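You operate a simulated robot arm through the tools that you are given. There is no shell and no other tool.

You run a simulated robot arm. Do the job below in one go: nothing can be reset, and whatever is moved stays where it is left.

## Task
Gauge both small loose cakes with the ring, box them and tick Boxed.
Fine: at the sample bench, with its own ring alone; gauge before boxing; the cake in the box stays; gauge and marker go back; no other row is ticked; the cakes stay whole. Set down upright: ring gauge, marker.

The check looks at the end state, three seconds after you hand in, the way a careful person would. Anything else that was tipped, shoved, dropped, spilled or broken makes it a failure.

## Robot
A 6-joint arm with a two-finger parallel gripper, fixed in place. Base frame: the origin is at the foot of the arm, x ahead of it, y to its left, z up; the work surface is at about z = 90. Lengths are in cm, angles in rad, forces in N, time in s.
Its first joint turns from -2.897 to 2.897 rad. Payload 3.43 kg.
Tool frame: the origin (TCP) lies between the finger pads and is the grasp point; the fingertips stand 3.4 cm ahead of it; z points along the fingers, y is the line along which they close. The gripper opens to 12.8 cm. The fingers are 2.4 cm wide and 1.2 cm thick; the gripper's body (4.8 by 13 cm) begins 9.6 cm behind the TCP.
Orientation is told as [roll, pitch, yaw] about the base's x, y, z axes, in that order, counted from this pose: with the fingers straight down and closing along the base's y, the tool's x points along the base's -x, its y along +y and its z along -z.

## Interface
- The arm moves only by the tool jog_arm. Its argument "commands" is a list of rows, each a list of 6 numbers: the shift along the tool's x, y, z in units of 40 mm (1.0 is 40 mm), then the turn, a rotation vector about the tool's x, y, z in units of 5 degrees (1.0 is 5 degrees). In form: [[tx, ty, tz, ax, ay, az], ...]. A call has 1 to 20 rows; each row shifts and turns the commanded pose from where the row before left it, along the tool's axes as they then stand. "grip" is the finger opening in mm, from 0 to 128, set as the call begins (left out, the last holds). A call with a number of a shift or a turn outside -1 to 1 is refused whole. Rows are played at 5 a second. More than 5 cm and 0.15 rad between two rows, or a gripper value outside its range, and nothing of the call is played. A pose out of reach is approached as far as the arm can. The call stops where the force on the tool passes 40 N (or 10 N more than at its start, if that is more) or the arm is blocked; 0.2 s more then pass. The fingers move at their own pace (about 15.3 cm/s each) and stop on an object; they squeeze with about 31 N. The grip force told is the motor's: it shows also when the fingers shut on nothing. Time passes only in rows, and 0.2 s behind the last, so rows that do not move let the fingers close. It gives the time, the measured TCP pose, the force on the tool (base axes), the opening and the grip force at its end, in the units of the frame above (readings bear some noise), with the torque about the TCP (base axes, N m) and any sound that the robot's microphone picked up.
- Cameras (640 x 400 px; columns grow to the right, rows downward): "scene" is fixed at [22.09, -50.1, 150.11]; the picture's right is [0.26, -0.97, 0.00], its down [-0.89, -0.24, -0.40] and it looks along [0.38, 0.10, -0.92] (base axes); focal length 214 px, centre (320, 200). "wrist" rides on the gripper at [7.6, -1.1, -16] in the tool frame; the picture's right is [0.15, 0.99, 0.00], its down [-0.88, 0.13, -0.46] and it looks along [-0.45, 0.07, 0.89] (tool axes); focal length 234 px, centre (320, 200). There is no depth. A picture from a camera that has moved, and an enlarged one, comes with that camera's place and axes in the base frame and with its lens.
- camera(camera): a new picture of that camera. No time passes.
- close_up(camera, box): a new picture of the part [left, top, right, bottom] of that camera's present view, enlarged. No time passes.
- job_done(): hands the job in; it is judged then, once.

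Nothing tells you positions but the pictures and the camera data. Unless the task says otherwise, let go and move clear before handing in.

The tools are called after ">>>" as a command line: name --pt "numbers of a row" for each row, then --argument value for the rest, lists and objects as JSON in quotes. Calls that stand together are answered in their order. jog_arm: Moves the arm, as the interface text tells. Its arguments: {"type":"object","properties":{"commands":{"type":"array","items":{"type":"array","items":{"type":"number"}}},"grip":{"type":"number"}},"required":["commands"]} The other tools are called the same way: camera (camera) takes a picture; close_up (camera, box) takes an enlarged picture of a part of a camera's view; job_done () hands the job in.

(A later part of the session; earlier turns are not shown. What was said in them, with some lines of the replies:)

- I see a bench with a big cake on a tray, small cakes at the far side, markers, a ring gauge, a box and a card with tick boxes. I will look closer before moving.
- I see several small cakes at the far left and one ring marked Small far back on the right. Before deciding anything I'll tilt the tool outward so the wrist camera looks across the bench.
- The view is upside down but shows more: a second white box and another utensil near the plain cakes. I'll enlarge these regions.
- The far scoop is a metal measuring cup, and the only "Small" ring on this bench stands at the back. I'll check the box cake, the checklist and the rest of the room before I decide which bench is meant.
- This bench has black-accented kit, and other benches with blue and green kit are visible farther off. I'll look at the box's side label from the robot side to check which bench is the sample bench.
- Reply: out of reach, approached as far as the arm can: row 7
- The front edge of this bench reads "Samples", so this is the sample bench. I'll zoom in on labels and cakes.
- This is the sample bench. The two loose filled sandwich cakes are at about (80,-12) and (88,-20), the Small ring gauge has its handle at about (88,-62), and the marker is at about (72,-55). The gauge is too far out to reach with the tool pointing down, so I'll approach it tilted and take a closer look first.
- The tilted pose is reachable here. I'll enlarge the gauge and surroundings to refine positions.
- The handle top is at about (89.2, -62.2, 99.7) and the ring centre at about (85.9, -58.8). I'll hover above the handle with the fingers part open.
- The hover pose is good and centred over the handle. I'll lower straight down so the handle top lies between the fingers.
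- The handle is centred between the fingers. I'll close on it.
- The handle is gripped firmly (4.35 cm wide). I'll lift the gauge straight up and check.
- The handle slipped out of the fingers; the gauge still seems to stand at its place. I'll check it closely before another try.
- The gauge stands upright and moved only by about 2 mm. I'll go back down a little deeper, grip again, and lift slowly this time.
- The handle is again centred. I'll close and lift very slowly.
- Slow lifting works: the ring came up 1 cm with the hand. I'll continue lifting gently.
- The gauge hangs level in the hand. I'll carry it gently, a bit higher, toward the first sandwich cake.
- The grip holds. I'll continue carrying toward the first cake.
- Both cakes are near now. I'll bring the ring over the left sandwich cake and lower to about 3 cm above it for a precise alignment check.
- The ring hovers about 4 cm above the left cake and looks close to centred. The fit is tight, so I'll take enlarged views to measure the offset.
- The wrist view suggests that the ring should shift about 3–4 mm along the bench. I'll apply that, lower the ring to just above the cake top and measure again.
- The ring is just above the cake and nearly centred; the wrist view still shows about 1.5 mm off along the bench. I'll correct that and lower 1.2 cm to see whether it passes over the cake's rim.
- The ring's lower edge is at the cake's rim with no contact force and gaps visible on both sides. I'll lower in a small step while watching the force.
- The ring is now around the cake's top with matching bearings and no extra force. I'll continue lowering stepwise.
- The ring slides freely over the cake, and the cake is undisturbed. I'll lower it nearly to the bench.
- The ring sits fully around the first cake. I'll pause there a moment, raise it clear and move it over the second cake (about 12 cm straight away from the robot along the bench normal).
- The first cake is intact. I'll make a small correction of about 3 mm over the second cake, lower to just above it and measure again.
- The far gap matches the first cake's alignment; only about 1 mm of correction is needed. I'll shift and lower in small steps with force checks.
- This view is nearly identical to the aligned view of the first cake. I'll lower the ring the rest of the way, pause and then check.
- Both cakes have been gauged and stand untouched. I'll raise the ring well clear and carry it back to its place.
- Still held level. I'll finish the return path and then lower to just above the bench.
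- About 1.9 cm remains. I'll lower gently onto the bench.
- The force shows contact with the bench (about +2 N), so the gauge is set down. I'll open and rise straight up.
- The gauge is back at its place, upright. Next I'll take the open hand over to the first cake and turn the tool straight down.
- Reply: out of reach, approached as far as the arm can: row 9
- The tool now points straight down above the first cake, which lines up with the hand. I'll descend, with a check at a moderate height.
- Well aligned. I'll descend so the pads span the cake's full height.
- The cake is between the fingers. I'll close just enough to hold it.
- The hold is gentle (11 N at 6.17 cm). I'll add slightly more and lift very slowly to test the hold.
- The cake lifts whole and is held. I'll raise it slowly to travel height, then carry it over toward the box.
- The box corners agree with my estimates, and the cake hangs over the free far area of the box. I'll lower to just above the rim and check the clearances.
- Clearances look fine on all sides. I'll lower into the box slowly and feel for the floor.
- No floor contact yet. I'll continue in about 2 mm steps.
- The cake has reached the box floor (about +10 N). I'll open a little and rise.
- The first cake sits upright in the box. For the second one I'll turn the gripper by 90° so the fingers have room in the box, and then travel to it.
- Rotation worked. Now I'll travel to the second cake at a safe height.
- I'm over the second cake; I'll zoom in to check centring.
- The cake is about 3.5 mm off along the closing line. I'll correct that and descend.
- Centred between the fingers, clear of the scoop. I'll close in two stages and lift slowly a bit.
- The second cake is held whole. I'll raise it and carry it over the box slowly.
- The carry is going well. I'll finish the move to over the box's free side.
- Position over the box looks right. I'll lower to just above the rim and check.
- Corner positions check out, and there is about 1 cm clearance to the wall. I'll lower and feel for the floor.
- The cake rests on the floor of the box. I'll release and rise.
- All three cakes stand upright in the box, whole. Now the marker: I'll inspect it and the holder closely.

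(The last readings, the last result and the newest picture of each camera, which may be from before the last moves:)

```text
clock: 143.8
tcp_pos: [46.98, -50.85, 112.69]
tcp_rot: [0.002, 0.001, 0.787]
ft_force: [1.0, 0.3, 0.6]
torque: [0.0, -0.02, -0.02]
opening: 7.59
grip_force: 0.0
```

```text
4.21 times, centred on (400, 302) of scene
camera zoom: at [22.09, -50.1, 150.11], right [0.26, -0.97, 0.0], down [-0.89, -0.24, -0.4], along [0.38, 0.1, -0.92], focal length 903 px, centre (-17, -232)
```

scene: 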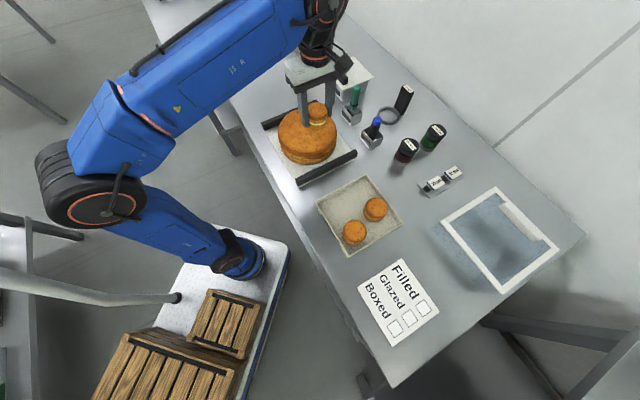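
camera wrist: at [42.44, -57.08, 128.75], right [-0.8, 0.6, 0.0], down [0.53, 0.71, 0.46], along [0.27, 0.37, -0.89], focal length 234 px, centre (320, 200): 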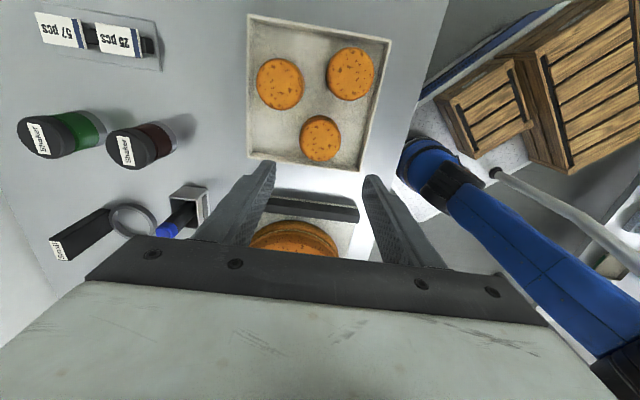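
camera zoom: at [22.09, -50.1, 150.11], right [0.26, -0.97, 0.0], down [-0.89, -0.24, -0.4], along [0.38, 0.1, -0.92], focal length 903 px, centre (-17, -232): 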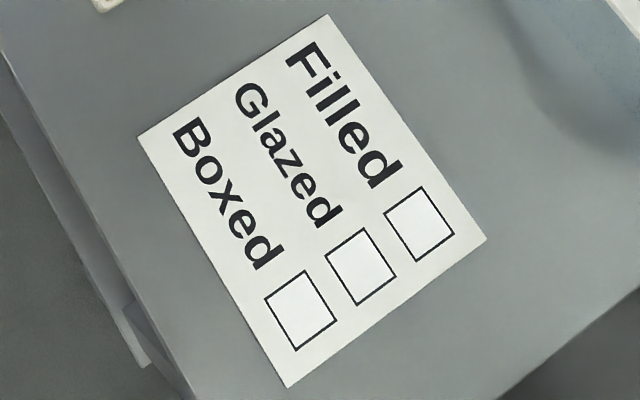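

The marker stands upright inside its square holder at about (73,-54.4), and the Boxed square is at about (19.1,-69.8). I'll turn the tool back and move over the marker for a closer look.

>>> jog_arm --pt "0 0 0 0 0 1" --pt "0 0 0 0 0 1" --pt "0 0 0 0 0 1" --pt "0 0 0 0 0 1" --pt "0 0 0 0 0 1" --pt "0 0 0 0 0 1" --pt "0 0 0 0 0 1" --pt "0 0 0 0 0 1" --pt "0 0 0 0 0 1" --pt "0 0 0 0 0 1" --pt "0 0 0 0 0 1" --pt "0 0 0 0 0 1" --pt "0 0 0 0 0 1" --pt "0 0 0 0 0 1" --pt "0 0 0 0 0 1" --pt "0 0 0 0 0 1" --pt "0 0 0 0 0 1" --pt "0 0 0 0 0 1" --pt "0 0 0 0 0 0"

>>> jog_arm --pt "-0.5 0.3827 0.137 0 0 0" --pt "-0.65 0.4975 0.178 0 0 0" --pt "-0.65 0.4975 0.178 0 0 0" --pt "-0.65 0.4975 0.178 0 0 0" --pt "-0.65 0.4975 0.178 0 0 0" --pt "-0.65 0.4975 0.178 0 0 0" --pt "0 0 0 0 0 0"

>>> camera --camera "wrist"

>>> close_up --camera "scene" --box '[340, 95, 420, 155]'

```text
clock: 147.8
tcp_pos: [46.89, -50.87, 112.72]
tcp_rot: [0.0, 0.0, -0.785]
ft_force: [-0.1, -0.9, -0.8]
torque: [0.02, 0.02, -0.04]
opening: 7.6
grip_force: 0.1
```

```text
clock: 149.4
tcp_pos: [65.65, -53.2, 108.64]
tcp_rot: [0.001, 0.002, -0.785]
ft_force: [-0.1, -0.1, -0.5]
torque: [-0.01, 0.0, 0.0]
opening: 7.63
grip_force: 0.0
```

```text
taken
camera wrist: at [59.59, -48.66, 124.68], right [0.6, 0.8, 0.0], down [0.72, -0.53, 0.45], along [0.37, -0.27, -0.89], focal length 234 px, centre (320, 200)
```

wrist: 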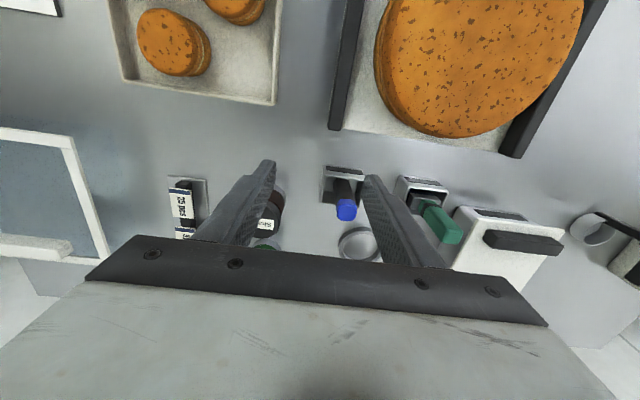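

```text
6.67 times, centred on (380, 125) of scene
camera zoom: at [22.09, -50.1, 150.11], right [0.26, -0.97, 0.0], down [-0.89, -0.24, -0.4], along [0.38, 0.1, -0.92], focal length 1430 px, centre (-80, 700)
```

zoom: 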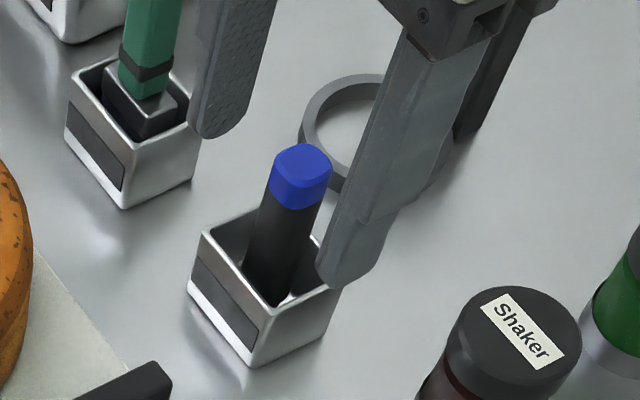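

I'll zoom in on the marker from this angle.

>>> close_up --camera "wrist" --box '[308, 155, 388, 225]'

>>> close_up --camera "scene" --box '[358, 108, 394, 148]'

```text
5.71 times, centred on (348, 190) of wrist
camera zoom: at [59.59, -48.66, 124.68], right [0.6, 0.8, 0.0], down [0.72, -0.53, 0.45], along [0.37, -0.27, -0.89], focal length 1338 px, centre (160, 257)
```

zoom: 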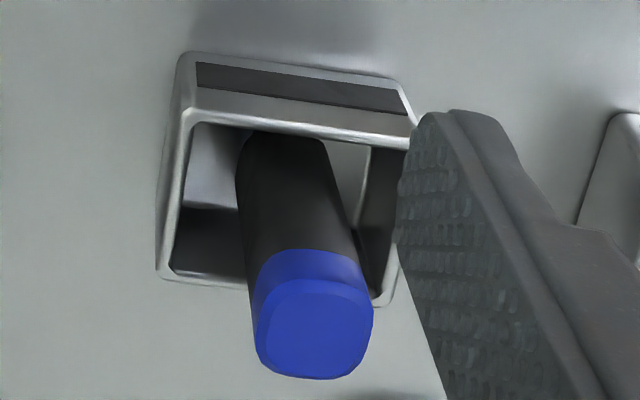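

```text
10.00 times, centred on (376, 128) of scene
camera zoom: at [22.09, -50.1, 150.11], right [0.26, -0.97, 0.0], down [-0.89, -0.24, -0.4], along [0.38, 0.1, -0.92], focal length 2145 px, centre (-240, 920)
```

zoom: 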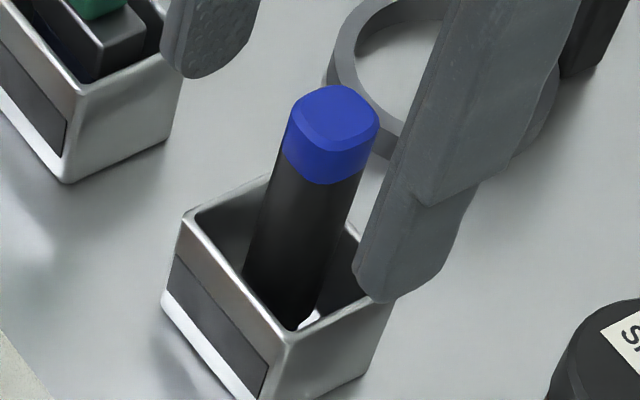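

The marker top is at about (72.75, -54.4, 100.6), upright and near the middle of its holder (rim at z 95.3). I'll move above it and then down so the tips stay just above the rim.

>>> jog_arm --pt "-0.489 0.348 0.25 0 0 0" --pt "-0.489 0.348 0.25 0 0 0" --pt "-0.489 0.347 0.25 0 0 0" --pt "0 0 0 0 0 0"

>>> camera --camera "wrist"

>>> close_up --camera "scene" --box '[340, 85, 420, 155]'

```text
clock: 150.4
tcp_pos: [72.77, -54.47, 105.59]
tcp_rot: [-0.001, 0.002, -0.787]
ft_force: [0.4, -0.4, -1.0]
torque: [0.01, 0.02, -0.01]
opening: 7.62
grip_force: 0.0
```

```text
taken
camera wrist: at [66.74, -49.98, 121.59], right [0.6, 0.8, 0.0], down [0.72, -0.53, 0.45], along [0.37, -0.27, -0.89], focal length 234 px, centre (320, 200)
```

wrist: 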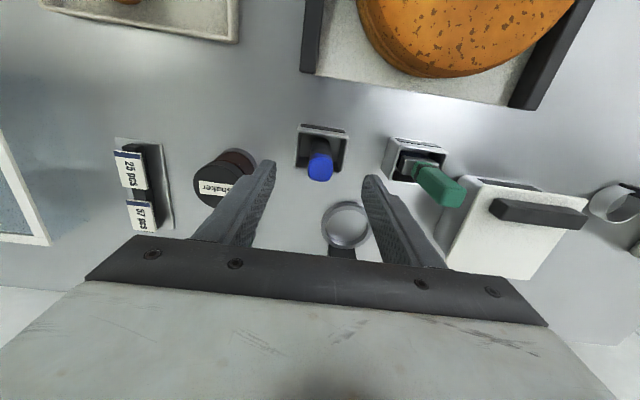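

```text
5.71 times, centred on (380, 120) of scene
camera zoom: at [22.09, -50.1, 150.11], right [0.26, -0.97, 0.0], down [-0.89, -0.24, -0.4], along [0.38, 0.1, -0.92], focal length 1226 px, centre (-23, 657)
```

zoom: 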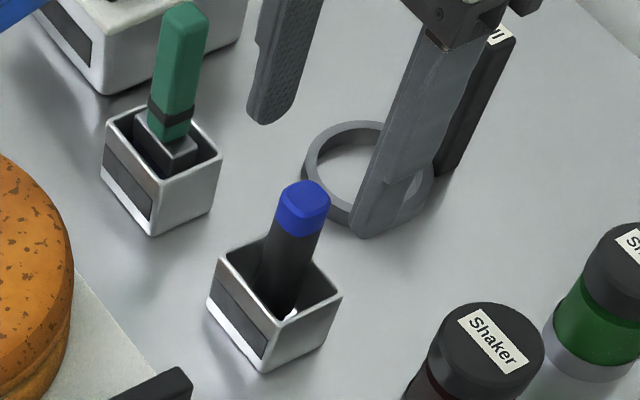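

Aligned over the marker, with the shaker and ring gauge clear. I'll descend with a smaller opening.

>>> jog_arm --pt "0 0 0.3 0 0 0" --pt "0 0 0.4 0 0 0" --pt "0 0 0.4 0 0 0" --pt "0 0 0.3 0 0 0" --pt "0 0 0.15 0 0 0" --pt "0 0 0.05 0 0 0" --pt "0 0 0 0 0 0" --grip 60

>>> camera --camera "wrist"

>>> close_up --camera "scene" --box '[340, 85, 420, 155]'

```text
clock: 152.0
tcp_pos: [72.87, -54.49, 99.18]
tcp_rot: [0.0, 0.002, -0.785]
ft_force: [-0.5, -0.6, -0.4]
torque: [-0.01, 0.0, 0.01]
opening: 5.98
grip_force: 0.1
```

```text
taken
camera wrist: at [66.72, -50.04, 115.23], right [0.6, 0.8, 0.0], down [0.72, -0.53, 0.45], along [0.37, -0.27, -0.89], focal length 234 px, centre (320, 200)
```

wrist: 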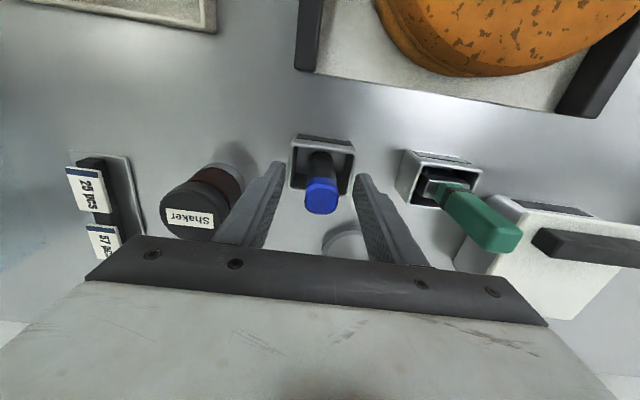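

```text
5.71 times, centred on (380, 120) of scene
camera zoom: at [22.09, -50.1, 150.11], right [0.26, -0.97, 0.0], down [-0.89, -0.24, -0.4], along [0.38, 0.1, -0.92], focal length 1226 px, centre (-23, 657)
```

zoom: 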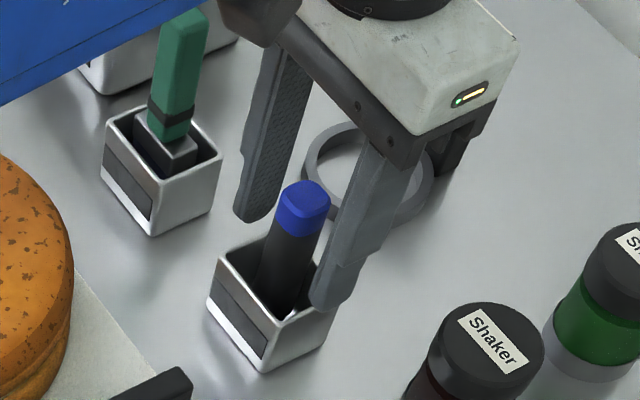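

The marker is centred between the fingers. I'll close and lift gently a little.

>>> jog_arm --pt "0 0 0 0 0 0" --pt "0 0 0 0 0 0" --pt "0 0 0 0 0 0" --pt "0 0 0 0 0 0" --grip 15

>>> jog_arm --pt "0 0 -0.04 0 0 0" --pt "0 0 -0.05 0 0 0" --pt "0 0 -0.06 0 0 0" --pt "0 0 -0.06 0 0 0" --pt "0 0 -0.04 0 0 0" --pt "0 0 0 0 0 0"

>>> camera --camera "wrist"

>>> close_up --camera "scene" --box '[340, 85, 420, 155]'

```text
clock: 153.0
tcp_pos: [72.72, -54.7, 99.18]
tcp_rot: [-0.001, 0.002, -0.786]
ft_force: [0.0, 0.1, 0.2]
torque: [0.04, -0.03, -0.01]
opening: 2.33
grip_force: 31.0
```

```text
clock: 154.4
tcp_pos: [72.72, -54.48, 100.26]
tcp_rot: [-0.001, 0.001, -0.786]
ft_force: [0.1, -0.9, -0.8]
torque: [0.03, 0.0, 0.01]
opening: 2.35
grip_force: 31.4
```

```text
taken
camera wrist: at [66.74, -50.02, 116.25], right [0.6, 0.8, 0.0], down [0.72, -0.53, 0.45], along [0.37, -0.27, -0.89], focal length 234 px, centre (320, 200)
```

wrist: 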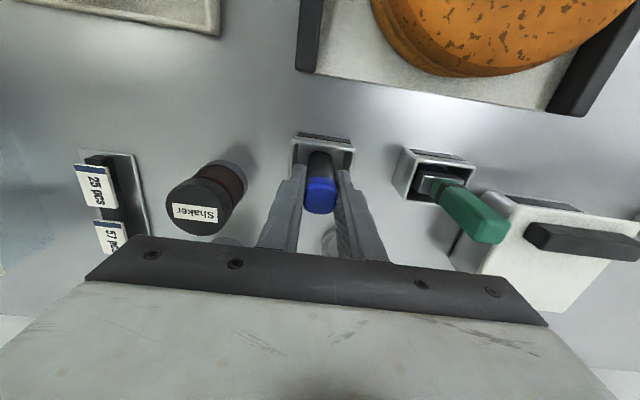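

```text
5.71 times, centred on (380, 120) of scene
camera zoom: at [22.09, -50.1, 150.11], right [0.26, -0.97, 0.0], down [-0.89, -0.24, -0.4], along [0.38, 0.1, -0.92], focal length 1226 px, centre (-23, 657)
```

zoom: 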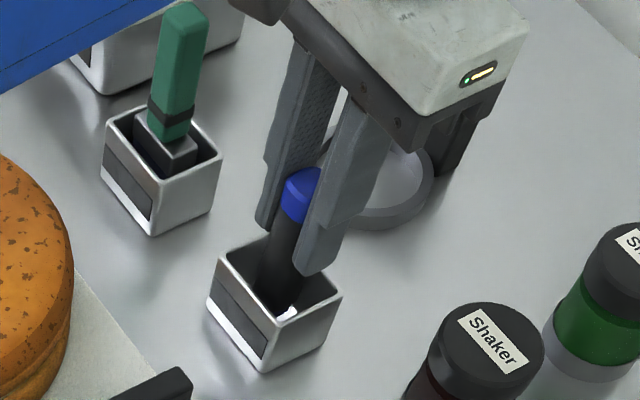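

The marker comes out cleanly. I'll lift it clear of the holder.

>>> jog_arm --pt "0 0 -0.1 0 0 0" --pt "0 0 -0.15 0 0 0" --pt "0 0 -0.2 0 0 0" --pt "0 0 -0.25 0 0 0" --pt "0 0 -0.25 0 0 0" --pt "0 0 -0.25 0 0 0" --pt "0 0 -0.25 0 0 0" --pt "0 0 -0.2 0 0 0" --pt "0 0 -0.15 0 0 0" --pt "0 0 -0.1 0 0 0" --pt "0 0 0 0 0 0"

>>> camera --camera "wrist"

>>> close_up --camera "scene" --box '[340, 85, 420, 155]'

```text
clock: 156.8
tcp_pos: [72.85, -54.56, 107.92]
tcp_rot: [0.001, 0.003, -0.783]
ft_force: [0.1, 0.3, -1.0]
torque: [0.02, -0.01, 0.04]
opening: 2.33
grip_force: 31.3
```

```text
taken
camera wrist: at [66.71, -50.0, 123.88], right [0.6, 0.8, 0.0], down [0.72, -0.53, 0.45], along [0.37, -0.27, -0.89], focal length 234 px, centre (320, 200)
```

wrist: 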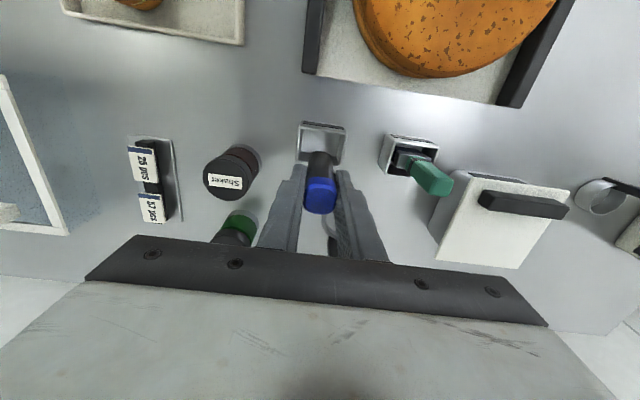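

```text
5.71 times, centred on (380, 120) of scene
camera zoom: at [22.09, -50.1, 150.11], right [0.26, -0.97, 0.0], down [-0.89, -0.24, -0.4], along [0.38, 0.1, -0.92], focal length 1226 px, centre (-23, 657)
```

zoom: 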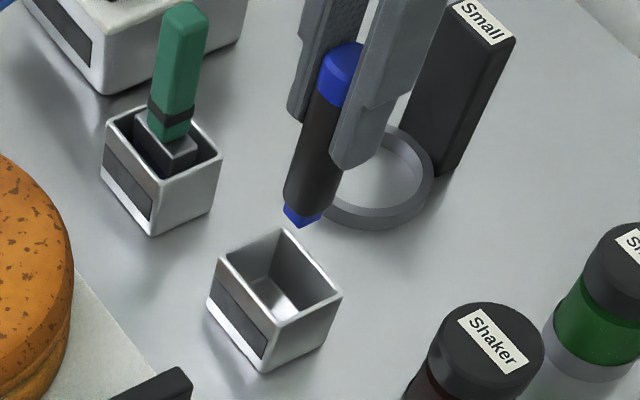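

The marker has its tip at the bottom, about 9.2 cm below the grasp point. I'll carry it slowly to above the Boxed square.

>>> jog_arm --pt "0.0486 -0.0874 0 0 0 0" --pt "0.0971 -0.1748 0 0 0 0" --pt "0.1457 -0.2622 0 0 0 0" --pt "0.1943 -0.3496 0 0 0 0" --pt "0.2428 -0.437 0 0 0 0" --pt "0.2428 -0.437 0 0 0 0" --pt "0.2428 -0.437 0 0 0 0" --pt "0.2428 -0.437 0 0 0 0" --pt "0.2428 -0.437 0 0 0 0" --pt "0.2428 -0.437 0 0 0 0" --pt "0.2428 -0.437 0 0 0 0" --pt "0.2428 -0.437 0 0 0 0" --pt "0.2428 -0.437 0 0 0 0" --pt "0.2428 -0.437 0 0 0 0" --pt "0.2428 -0.437 0 0 0 0" --pt "0.1943 -0.3496 0 0 0 0" --pt "0.1457 -0.2622 0 0 0 0" --pt "0.0971 -0.1748 0 0 0 0" --pt "0.0486 -0.0874 0 0 0 0" --pt "0 0 0 0 0 0"

>>> jog_arm --pt "0.0486 -0.0874 0 0 0 0" --pt "0.0971 -0.1748 0 0 0 0" --pt "0.1457 -0.2622 0 0 0 0" --pt "0.1943 -0.3496 0 0 0 0" --pt "0.2428 -0.437 0 0 0 0" --pt "0.2428 -0.437 0 0 0 0" --pt "0.2428 -0.437 0 0 0 0" --pt "0.2428 -0.437 0 0 0 0" --pt "0.2428 -0.437 0 0 0 0" --pt "0.2428 -0.437 0 0 0 0" --pt "0.2428 -0.437 0 0 0 0" --pt "0.2428 -0.437 0 0 0 0" --pt "0.2428 -0.437 0 0 0 0" --pt "0.1943 -0.3496 0 0 0 0" --pt "0.1457 -0.2622 0 0 0 0" --pt "0.0777 -0.1399 0 0 0 0" --pt "0.0486 -0.0874 0 0 0 0" --pt "0 0 0 0 0 0"

>>> camera --camera "wrist"

>>> camera --camera "scene"

```text
clock: 161.0
tcp_pos: [43.94, -62.88, 107.88]
tcp_rot: [0.001, 0.001, -0.786]
ft_force: [0.6, -0.3, -0.6]
torque: [0.0, -0.03, -0.01]
opening: 2.3
grip_force: 31.4
```

```text
clock: 164.8
tcp_pos: [19.08, -70.05, 107.83]
tcp_rot: [0.0, 0.001, -0.786]
ft_force: [-0.1, -0.2, 0.1]
torque: [-0.02, -0.01, 0.0]
opening: 2.32
grip_force: 30.9
```

```text
taken
camera wrist: at [12.96, -65.43, 123.86], right [0.6, 0.8, 0.0], down [0.72, -0.53, 0.45], along [0.37, -0.27, -0.89], focal length 234 px, centre (320, 200)
```

wrist: 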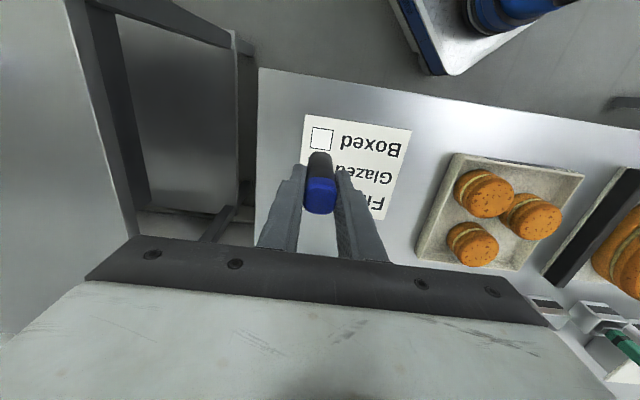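

```text
taken
```

scene: 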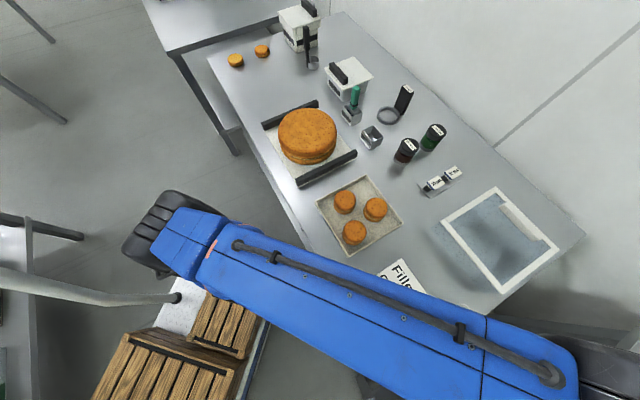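

I'm over the card; the scene camera is blocked, so I'll use the wrist view to locate the Boxed square.

>>> close_up --camera "wrist" --box '[288, 105, 424, 225]'

```text
3.33 times, centred on (356, 165) of wrist
camera zoom: at [12.96, -65.43, 123.86], right [0.6, 0.8, 0.0], down [0.72, -0.53, 0.45], along [0.37, -0.27, -0.89], focal length 781 px, centre (200, 317)
```

zoom: 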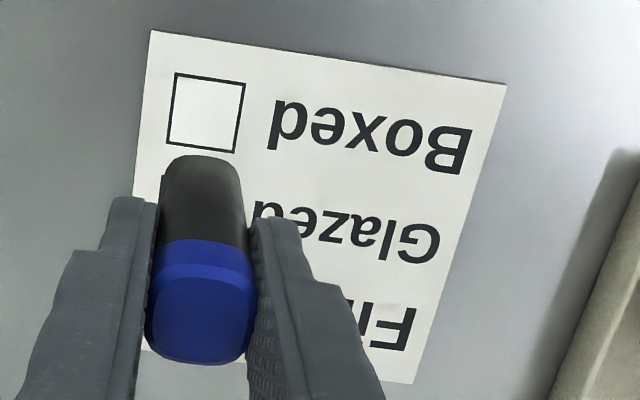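

The Boxed square is centred about 3 mm from the marker's axis. I'll shift to the start of the tick and lower to about 1 cm above the card.

>>> jog_arm --pt "0.0188 0.1 0.1 0 0 0" --pt "0.0187 0.1 0.2 0 0 0" --pt "0 0 0.3 0 0 0" --pt "0 0 0.3 0 0 0" --pt "0 0 0.3 0 0 0" --pt "0 0 0.3 0 0 0" --pt "0 0 0.2 0 0 0" --pt "0 0 0.1 0 0 0" --pt "0 0 0.05 0 0 0" --pt "0 0 0 0 0 0"

>>> close_up --camera "wrist" --box '[260, 60, 420, 200]'

>>> camera --camera "scene"

```text
clock: 167.0
tcp_pos: [19.55, -69.29, 100.35]
tcp_rot: [0.0, 0.0, -0.785]
ft_force: [1.1, 0.6, -0.8]
torque: [0.02, 0.03, 0.02]
opening: 2.33
grip_force: 31.2
```

```text
2.86 times, centred on (340, 130) of wrist
camera zoom: at [13.47, -64.76, 116.47], right [0.6, 0.8, 0.0], down [0.72, -0.53, 0.45], along [0.37, -0.27, -0.89], focal length 669 px, centre (263, 400)
```

zoom: 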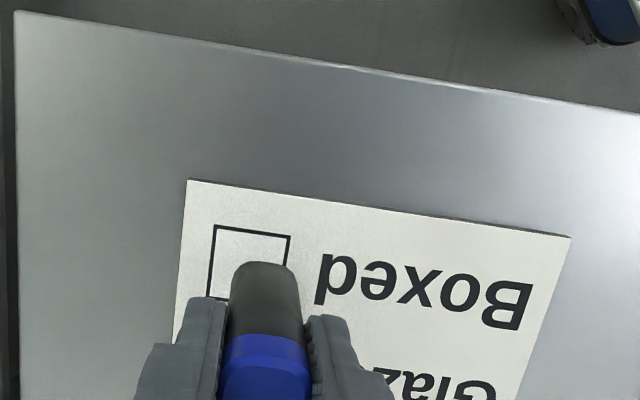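

```text
taken
```

scene: 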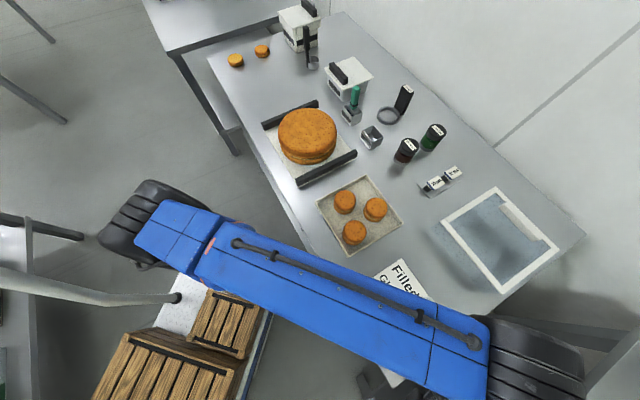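

The tip is about 1.2 cm above the square, near its left side as read. I'll lower carefully until light contact.

>>> jog_arm --pt "0 0 0.08 0 0 0" --pt "0 0 0.08 0 0 0" --pt "0 0 0.06 0 0 0" --pt "0 0 0.04 0 0 0" --pt "0 0 0.015 0 0 0" --pt "0 0 0 0 0 0"

>>> jog_arm --pt "0 0 0.0125 0 0 0" --pt "0 0 0.0125 0 0 0" --pt "0 0 0 0 0 0"

```text
clock: 168.4
tcp_pos: [19.62, -69.28, 99.33]
tcp_rot: [0.0, -0.001, -0.785]
ft_force: [-0.1, -0.2, -0.8]
torque: [-0.02, -0.01, 0.01]
opening: 2.35
grip_force: 31.0
```

```text
clock: 169.2
tcp_pos: [19.52, -69.28, 99.21]
tcp_rot: [0.0, -0.001, -0.785]
ft_force: [-0.1, -1.1, 6.4]
torque: [-0.03, -0.04, 0.0]
opening: 2.34
grip_force: 30.7
```

The tip touches the card (about 6 N). I'll draw the tick inside the Boxed square.

>>> jog_arm --pt "0.0375 -0.025 0 0 0 0" --pt "0.0375 -0.025 0 0 0 0" --pt "0.0375 -0.025 0 0 0 0" --pt "0.0375 -0.025 0 0 0 0" --pt "-0.0375 -0.025 0 0 0 0" --pt "-0.0375 -0.025 0 0 0 0" --pt "-0.0375 -0.025 0 0 0 0" --pt "-0.0375 -0.025 0 0 0 0" --pt "-0.0375 -0.025 0 0 0 0" --pt "-0.0375 -0.025 0 0 0 0" --pt "-0.0375 -0.025 0 0 0 0" --pt "-0.0375 -0.025 0 0 0 0"

>>> jog_arm --pt "0 0 -0.05 0 0 0" --pt "0 0 -0.1 0 0 0" --pt "0 0 -0.2 0 0 0" --pt "0 0 -0.3 0 0 0" --pt "0 0 -0.3 0 0 0" --pt "0 0 -0.3 0 0 0" --pt "0 0 -0.3 0 0 0" --pt "0 0 -0.2 0 0 0" --pt "0 0 -0.1 0 0 0" --pt "0 0 0 0 0 0"

>>> close_up --camera "wrist" --box '[288, 105, 424, 225]'

```text
clock: 171.8
tcp_pos: [19.16, -70.51, 99.35]
tcp_rot: [-0.001, 0.0, -0.786]
ft_force: [-0.4, 5.1, 12.7]
torque: [0.38, 0.08, -0.02]
opening: 2.35
grip_force: 30.7
```

```text
clock: 174.0
tcp_pos: [19.16, -70.54, 106.62]
tcp_rot: [-0.001, 0.001, -0.786]
ft_force: [-0.3, -0.5, -0.7]
torque: [-0.02, -0.02, 0.0]
opening: 2.33
grip_force: 31.0
```

```text
3.33 times, centred on (356, 165) of wrist
camera zoom: at [13.03, -66.08, 122.67], right [0.6, 0.8, 0.0], down [0.72, -0.53, 0.45], along [0.37, -0.27, -0.89], focal length 781 px, centre (200, 317)
```

zoom: 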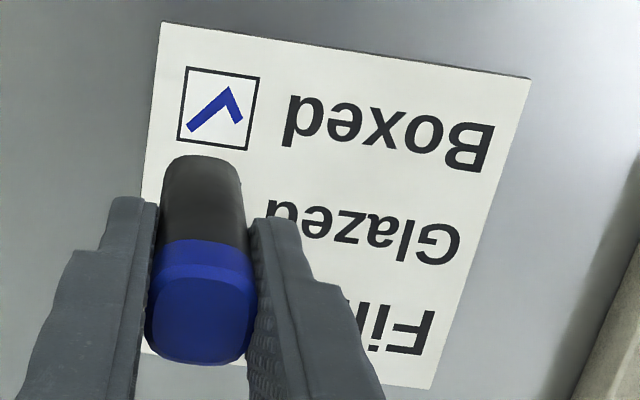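

The tick is clearly inside the Boxed square and no other row is marked. I'll carry the marker back to its holder along the same path.

>>> jog_arm --pt "0 0 -0.1 0 0 0" --pt "0 0 -0.1 0 0 0" --pt "0 0 -0.1 0 0 0" --pt "0 0 0 0 0 0"

>>> jog_arm --pt "-0.0477 0.0879 0 0 0 0" --pt "-0.0953 0.1759 0 0 0 0" --pt "-0.143 0.2638 0 0 0 0" --pt "-0.1906 0.3517 0 0 0 0" --pt "-0.2383 0.4396 0 0 0 0" --pt "-0.2383 0.4396 0 0 0 0" --pt "-0.2383 0.4396 0 0 0 0" --pt "-0.2383 0.4396 0 0 0 0" --pt "-0.2383 0.4396 0 0 0 0" --pt "-0.2383 0.4396 0 0 0 0" --pt "-0.2383 0.4396 0 0 0 0" --pt "-0.2383 0.4396 0 0 0 0" --pt "-0.2383 0.4396 0 0 0 0" --pt "-0.2383 0.4396 0 0 0 0" --pt "-0.2383 0.4396 0 0 0 0" --pt "-0.1906 0.3517 0 0 0 0" --pt "-0.143 0.2638 0 0 0 0" --pt "-0.0953 0.1759 0 0 0 0" --pt "-0.0477 0.0879 0 0 0 0" --pt "0 0 0 0 0 0"

>>> jog_arm --pt "-0.0477 0.0879 0 0 0 0" --pt "-0.0953 0.1759 0 0 0 0" --pt "-0.143 0.2638 0 0 0 0" --pt "-0.1906 0.3517 0 0 0 0" --pt "-0.2383 0.4396 0 0 0 0" --pt "-0.2383 0.4396 0 0 0 0" --pt "-0.2383 0.4396 0 0 0 0" --pt "-0.2383 0.4396 0 0 0 0" --pt "-0.2383 0.4396 0 0 0 0" --pt "-0.2383 0.4396 0 0 0 0" --pt "-0.2383 0.4396 0 0 0 0" --pt "-0.2383 0.4396 0 0 0 0" --pt "-0.2383 0.4396 0 0 0 0" --pt "-0.1906 0.3517 0 0 0 0" --pt "-0.143 0.2638 0 0 0 0" --pt "-0.0763 0.1407 0 0 0 0" --pt "-0.0612 0.115 0 0 0 0" --pt "0 0 0 0 0 0" --pt "0 0 0 0 0 0"

>>> camera --camera "wrist"

>>> close_up --camera "scene" --box '[340, 85, 420, 155]'

>>> close_up --camera "scene" --box '[355, 255, 445, 350]'

```text
clock: 175.0
tcp_pos: [19.05, -70.57, 107.9]
tcp_rot: [0.001, 0.002, -0.786]
ft_force: [-0.7, 0.9, -1.2]
torque: [0.0, 0.01, -0.05]
opening: 2.33
grip_force: 30.7
```

```text
clock: 179.2
tcp_pos: [47.94, -61.88, 107.88]
tcp_rot: [0.0, 0.003, -0.785]
ft_force: [-0.6, 0.0, -0.3]
torque: [-0.02, -0.03, 0.01]
opening: 2.33
grip_force: 30.5
```

```text
clock: 183.2
tcp_pos: [72.77, -54.56, 107.83]
tcp_rot: [0.001, 0.001, -0.786]
ft_force: [-0.2, -0.1, -0.5]
torque: [-0.01, 0.03, 0.01]
opening: 2.32
grip_force: 31.2
```

```text
taken
camera wrist: at [66.69, -49.99, 123.87], right [0.6, 0.8, 0.0], down [0.72, -0.53, 0.45], along [0.37, -0.27, -0.89], focal length 234 px, centre (320, 200)
```

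wrist: 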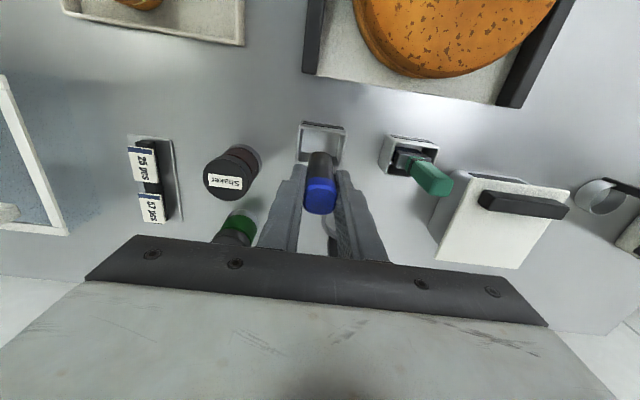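

```text
5.71 times, centred on (380, 120) of scene
camera zoom: at [22.09, -50.1, 150.11], right [0.26, -0.97, 0.0], down [-0.89, -0.24, -0.4], along [0.38, 0.1, -0.92], focal length 1226 px, centre (-23, 657)
```

zoom: 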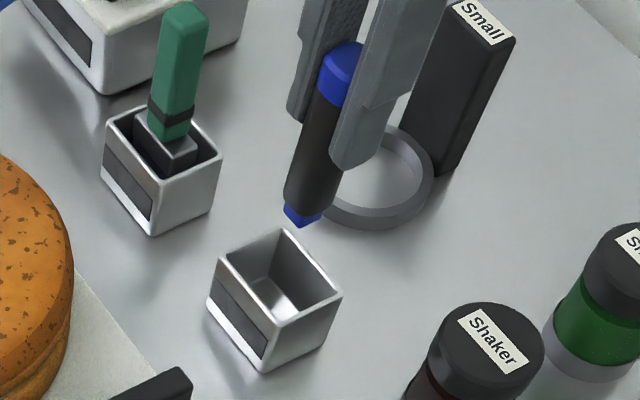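

```text
4.21 times, centred on (400, 302) of scene
camera zoom: at [22.09, -50.1, 150.11], right [0.26, -0.97, 0.0], down [-0.89, -0.24, -0.4], along [0.38, 0.1, -0.92], focal length 903 px, centre (-17, -232)
```

zoom: 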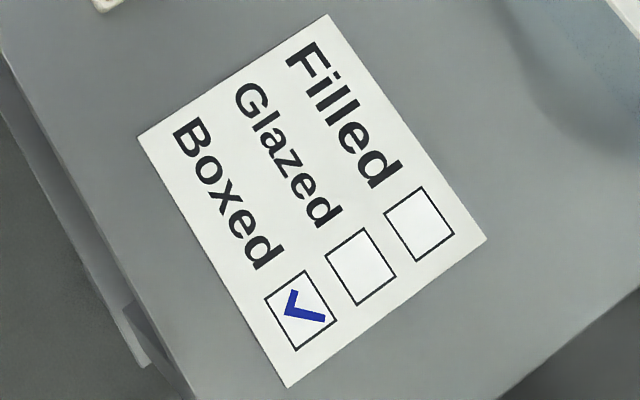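

The pose matches the moment of lift-out exactly, and the tick reads well. I'll lower the marker back into its holder.

>>> jog_arm --pt "0 0 0.1 0 0 0" --pt "0 0 0.15 0 0 0" --pt "0 0 0.2 0 0 0" --pt "0 0 0.2 0 0 0" --pt "0 0 0.2 0 0 0" --pt "0 0 0.1 0 0 0" --pt "0 0 0 0 0 0"

>>> close_up --camera "scene" --box '[358, 108, 394, 148]'

```text
clock: 184.8
tcp_pos: [72.85, -54.42, 104.03]
tcp_rot: [-0.001, 0.0, -0.786]
ft_force: [0.3, 0.0, -0.9]
torque: [0.0, -0.03, 0.03]
opening: 2.31
grip_force: 30.7
```

```text
10.00 times, centred on (376, 128) of scene
camera zoom: at [22.09, -50.1, 150.11], right [0.26, -0.97, 0.0], down [-0.89, -0.24, -0.4], along [0.38, 0.1, -0.92], focal length 2145 px, centre (-240, 920)
```

zoom: 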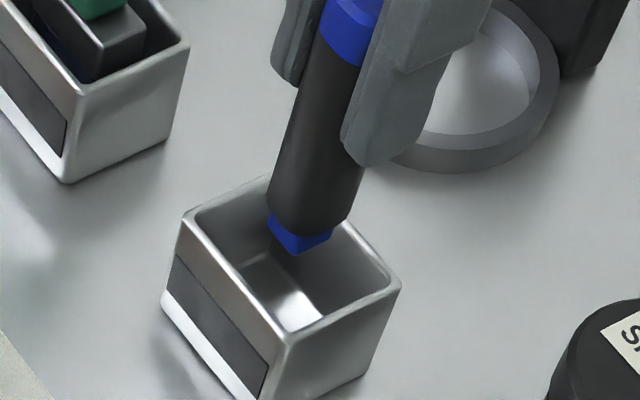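

The tip is entering the holder without touching. I'll continue down.

>>> jog_arm --pt "0 0 0.1 0 0 0" --pt "0 0 0.15 0 0 0" --pt "0 0 0.15 0 0 0" --pt "0 0 0.15 0 0 0" --pt "0 0 0.15 0 0 0" --pt "0 0 0.15 0 0 0" --pt "0 0 0.15 0 0 0" --pt "0 0 0.1 0 0 0" --pt "0 0 0.05 0 0 0" --pt "0 0 0 0 0 0"

>>> jog_arm --pt "0 0 0.0125 0 0 0" --pt "0 0 0.0125 0 0 0" --pt "0 0 0 0 0 0"

```text
clock: 187.0
tcp_pos: [72.83, -54.47, 99.53]
tcp_rot: [-0.002, 0.001, -0.786]
ft_force: [0.1, 0.2, -0.3]
torque: [0.02, -0.04, 0.02]
opening: 2.34
grip_force: 31.2
```

```text
clock: 187.8
tcp_pos: [72.87, -54.54, 99.28]
tcp_rot: [0.0, 0.002, -0.786]
ft_force: [0.2, 0.0, -0.9]
torque: [-0.01, 0.0, -0.02]
opening: 2.32
grip_force: 30.7
```

>>> jog_arm --pt "0 0 0.0125 0 0 0" --pt "0 0 0.0125 0 0 0" --pt "0 0 0 0 0 0"

```text
clock: 188.6
tcp_pos: [72.8, -54.42, 99.23]
tcp_rot: [-0.001, 0.002, -0.786]
ft_force: [-0.3, 0.7, 0.4]
torque: [-0.03, -0.01, 0.01]
opening: 2.33
grip_force: 31.3
```

>>> jog_arm --pt "0 0 0.0125 0 0 0" --pt "0 0 0 0 0 0"

>>> close_up --camera "scene" --box '[358, 108, 394, 148]'

>>> close_up --camera "wrist" --box '[270, 120, 380, 220]'

```text
clock: 189.2
tcp_pos: [72.77, -54.43, 99.14]
tcp_rot: [0.0, 0.001, -0.786]
ft_force: [2.1, -0.2, 5.4]
torque: [-0.01, -0.12, 0.02]
opening: 2.34
grip_force: 31.6
```

```text
10.00 times, centred on (376, 128) of scene
camera zoom: at [22.09, -50.1, 150.11], right [0.26, -0.97, 0.0], down [-0.89, -0.24, -0.4], along [0.38, 0.1, -0.92], focal length 2145 px, centre (-240, 920)
```

zoom: 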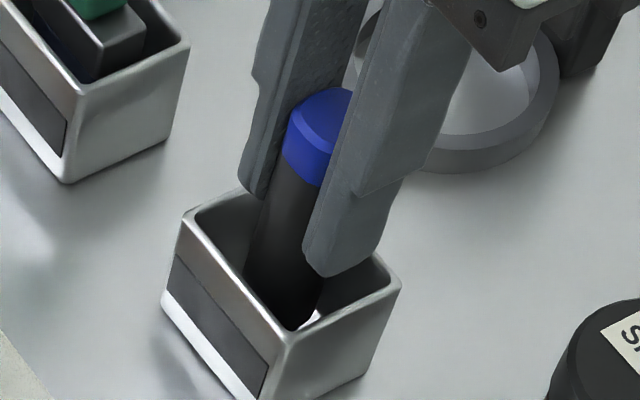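

```text
4.00 times, centred on (325, 170) of wrist
camera zoom: at [66.66, -49.96, 115.21], right [0.6, 0.8, 0.0], down [0.72, -0.53, 0.46], along [0.37, -0.27, -0.89], focal length 937 px, centre (300, 320)
```

zoom: 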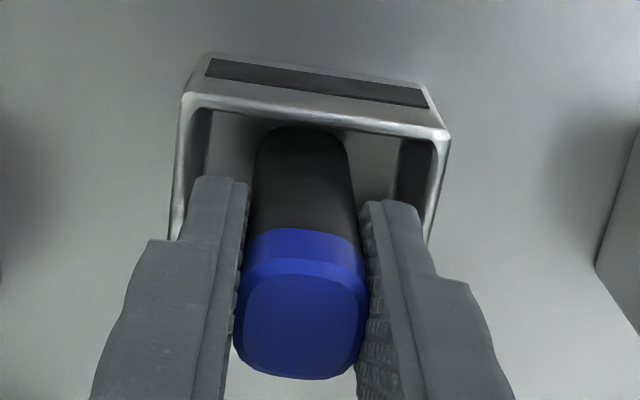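

The marker rests on the holder floor. I'll open gently, first slightly, then wider.

>>> jog_arm --pt "0 0 0 0 0 0" --pt "0 0 0 0 0 0" --grip 28

>>> close_up --camera "scene" --box '[358, 108, 394, 148]'

>>> close_up --camera "wrist" --box '[270, 120, 380, 220]'

```text
clock: 189.8
tcp_pos: [72.76, -54.57, 99.24]
tcp_rot: [0.001, 0.002, -0.786]
ft_force: [0.7, 0.1, -0.6]
torque: [-0.01, -0.01, 0.0]
opening: 2.79
grip_force: 0.1
```

```text
10.00 times, centred on (376, 128) of scene
camera zoom: at [22.09, -50.1, 150.11], right [0.26, -0.97, 0.0], down [-0.89, -0.24, -0.4], along [0.38, 0.1, -0.92], focal length 2145 px, centre (-240, 920)
```

zoom: 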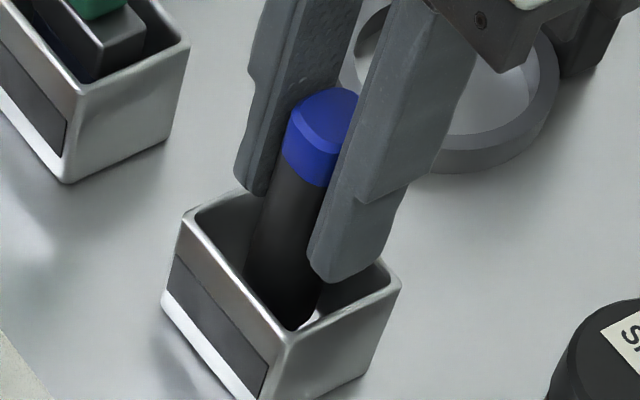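

```text
4.00 times, centred on (325, 170) of wrist
camera zoom: at [66.68, -49.99, 115.17], right [0.6, 0.8, 0.0], down [0.72, -0.53, 0.45], along [0.37, -0.27, -0.89], focal length 937 px, centre (300, 320)
```

zoom: 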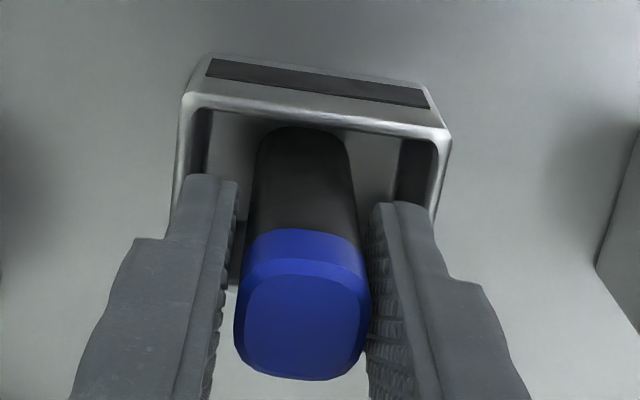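

The marker stands free, maybe slightly toward the right finger. I'll open in stages and watch whether it stays upright.

>>> jog_arm --pt "0 0 0 0 0 0" --pt "0 0 0 0 0 0" --pt "0 0 0 0 0 0" --grip 36

>>> close_up --camera "scene" --box '[358, 108, 394, 148]'

>>> close_up --camera "wrist" --box '[270, 120, 380, 220]'

```text
clock: 190.6
tcp_pos: [72.85, -54.55, 99.05]
tcp_rot: [0.0, 0.003, -0.786]
ft_force: [0.4, 0.6, -0.4]
torque: [0.0, -0.01, -0.02]
opening: 3.61
grip_force: 0.1
```

```text
10.00 times, centred on (376, 128) of scene
camera zoom: at [22.09, -50.1, 150.11], right [0.26, -0.97, 0.0], down [-0.89, -0.24, -0.4], along [0.38, 0.1, -0.92], focal length 2145 px, centre (-240, 920)
```

zoom: 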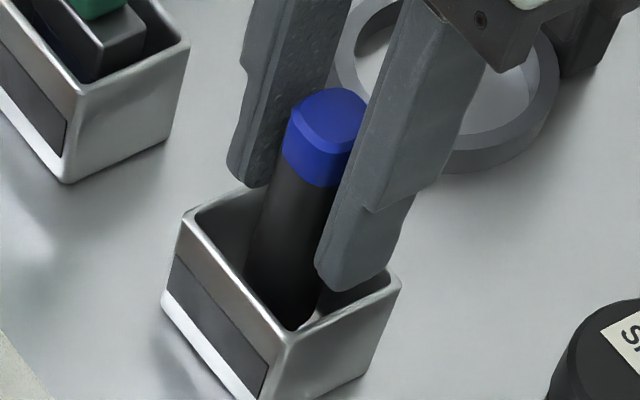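

```text
4.00 times, centred on (325, 170) of wrist
camera zoom: at [66.68, -49.99, 115.18], right [0.6, 0.8, 0.0], down [0.72, -0.53, 0.45], along [0.37, -0.27, -0.89], focal length 937 px, centre (300, 320)
```

zoom: 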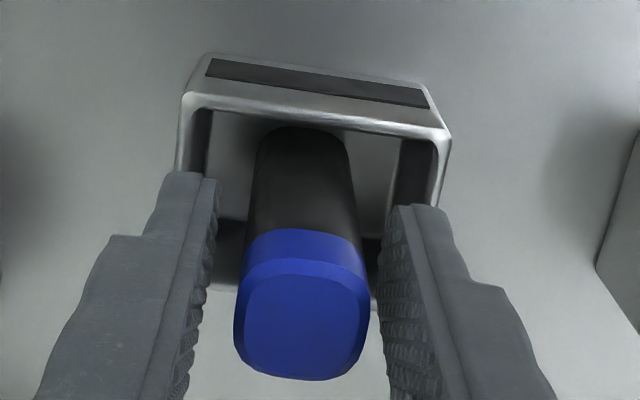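

The marker stands upright on its own. I'll open fully to the side and rise straight up.

>>> jog_arm --pt "0 0 0 0 0 0" --pt "0 0 0 0 0 0" --pt "0 0 -0.1 0 0 0" --pt "0 0 -0.2 0 0 0" --pt "0 0 -0.4 0 0 0" --pt "0 0 -0.6 0 0 0" --pt "0 0 -0.8 0 0 0" --pt "0 0 0 0 0 0" --grip 60

>>> close_up --camera "scene" --box '[340, 85, 420, 155]'

```text
clock: 192.4
tcp_pos: [72.89, -54.48, 107.73]
tcp_rot: [0.001, 0.002, -0.786]
ft_force: [-0.1, 0.1, 0.6]
torque: [0.0, -0.02, 0.0]
opening: 6.0
grip_force: 0.0
```

```text
5.71 times, centred on (380, 120) of scene
camera zoom: at [22.09, -50.1, 150.11], right [0.26, -0.97, 0.0], down [-0.89, -0.24, -0.4], along [0.38, 0.1, -0.92], focal length 1226 px, centre (-23, 657)
```

zoom: 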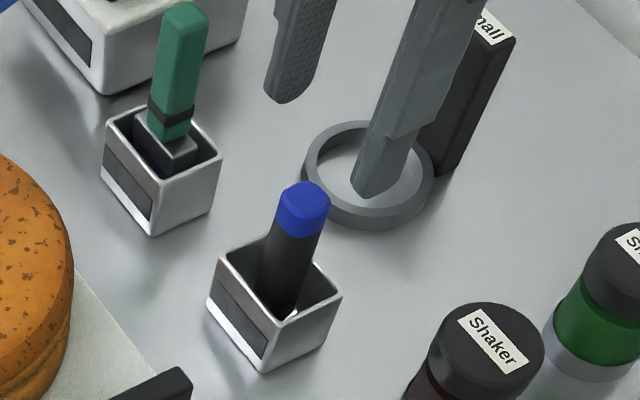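

The marker stands in its holder as before. I'll move the arm clear and take a final look at everything.

>>> jog_arm --pt "0.7 0 -0.2 0 0 0" --pt "0.7 0 -0.3 0 0 0" --pt "0.7 0 -0.4 0 0 0" --pt "0.7 0 -0.4 0 0 0" --pt "0.7 0 -0.4 0 0 0" --pt "0.7 0 -0.4 0 0 0" --pt "0.7 0 -0.4 0 0 0" --pt "0 0 0 0 0 0"

>>> camera --camera "scene"

>>> camera --camera "wrist"

>>> close_up --camera "scene" --box '[300, 160, 460, 260]'

>>> close_up --camera "scene" --box '[340, 60, 460, 160]'

```text
clock: 194.2
tcp_pos: [58.8, -40.69, 117.19]
tcp_rot: [0.0, -0.003, -0.784]
ft_force: [0.2, 0.7, 0.5]
torque: [-0.03, 0.02, 0.01]
opening: 6.01
grip_force: 0.1
out of reach, approached as far as the arm can: row 7
```

```text
taken
```

scene: 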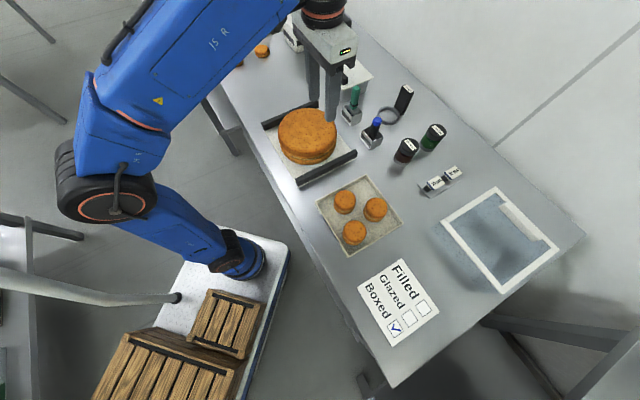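

```text
taken
camera wrist: at [52.71, -36.06, 133.1], right [0.6, 0.8, 0.0], down [0.71, -0.53, 0.46], along [0.37, -0.27, -0.89], focal length 234 px, centre (320, 200)
```

wrist: 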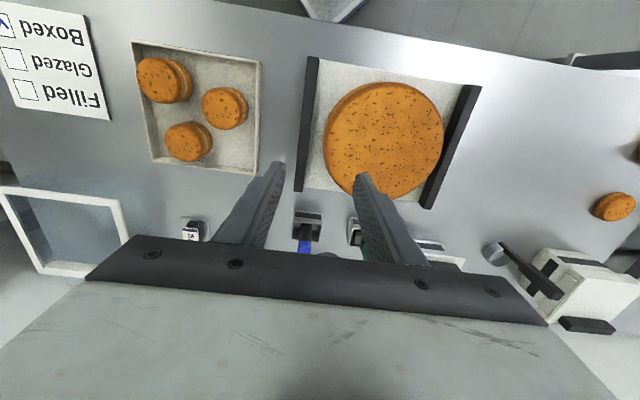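

```text
4.00 times, centred on (380, 210) of scene
camera zoom: at [22.09, -50.1, 150.11], right [0.26, -0.97, 0.0], down [-0.89, -0.24, -0.4], along [0.38, 0.1, -0.92], focal length 858 px, centre (80, 160)
```

zoom: 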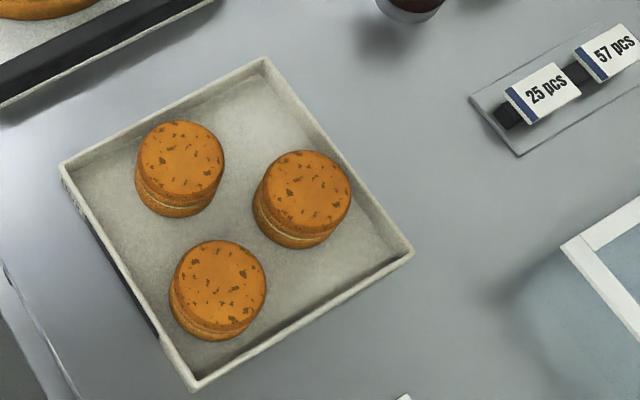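

```text
4.00 times, centred on (400, 110) of scene
camera zoom: at [22.09, -50.1, 150.11], right [0.26, -0.97, 0.0], down [-0.89, -0.24, -0.4], along [0.38, 0.1, -0.92], focal length 858 px, centre (0, 560)
```

zoom: 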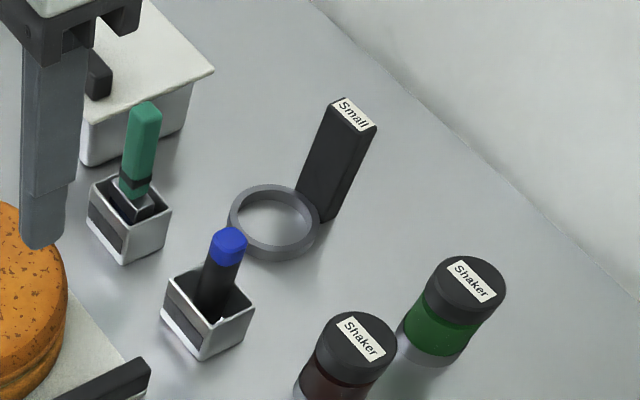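

Three whole cakes stand in the box, only Boxed is ticked, and the gauge and marker are upright at their places. Nothing else was disturbed and the arm is clear, so I'm handing in.

>>> job_done

```text
The job is handed in.
```

The job is handed in: both small cakes were gauged with the sample bench's Small ring, then put in the box, and only Boxed is ticked. I don't have the check's result.

- **Which cakes:** I took the two filled sandwich cakes as the small loose ones, since the cake already in the box is filled too. The two thin, unfilled pieces at the far end looked like spare halves, so I left them.
- **Gauging:** The ring went down freely around each cake, almost to the bench, before either was boxed.
- **Slip:** On my first try the handle slid out of the fingers. The gauge stayed upright and moved about 2 mm; the second, slower lift held.
- **Box:** All three cakes stand upright and whole, and the one that was there first hasn't moved.
- **Gauge and marker:** The gauge is upright within about 1 mm of where it started. The marker is upright in its holder.

In the last pictures nothing else on the bench was tipped or shifted, and the arm is clear of it.
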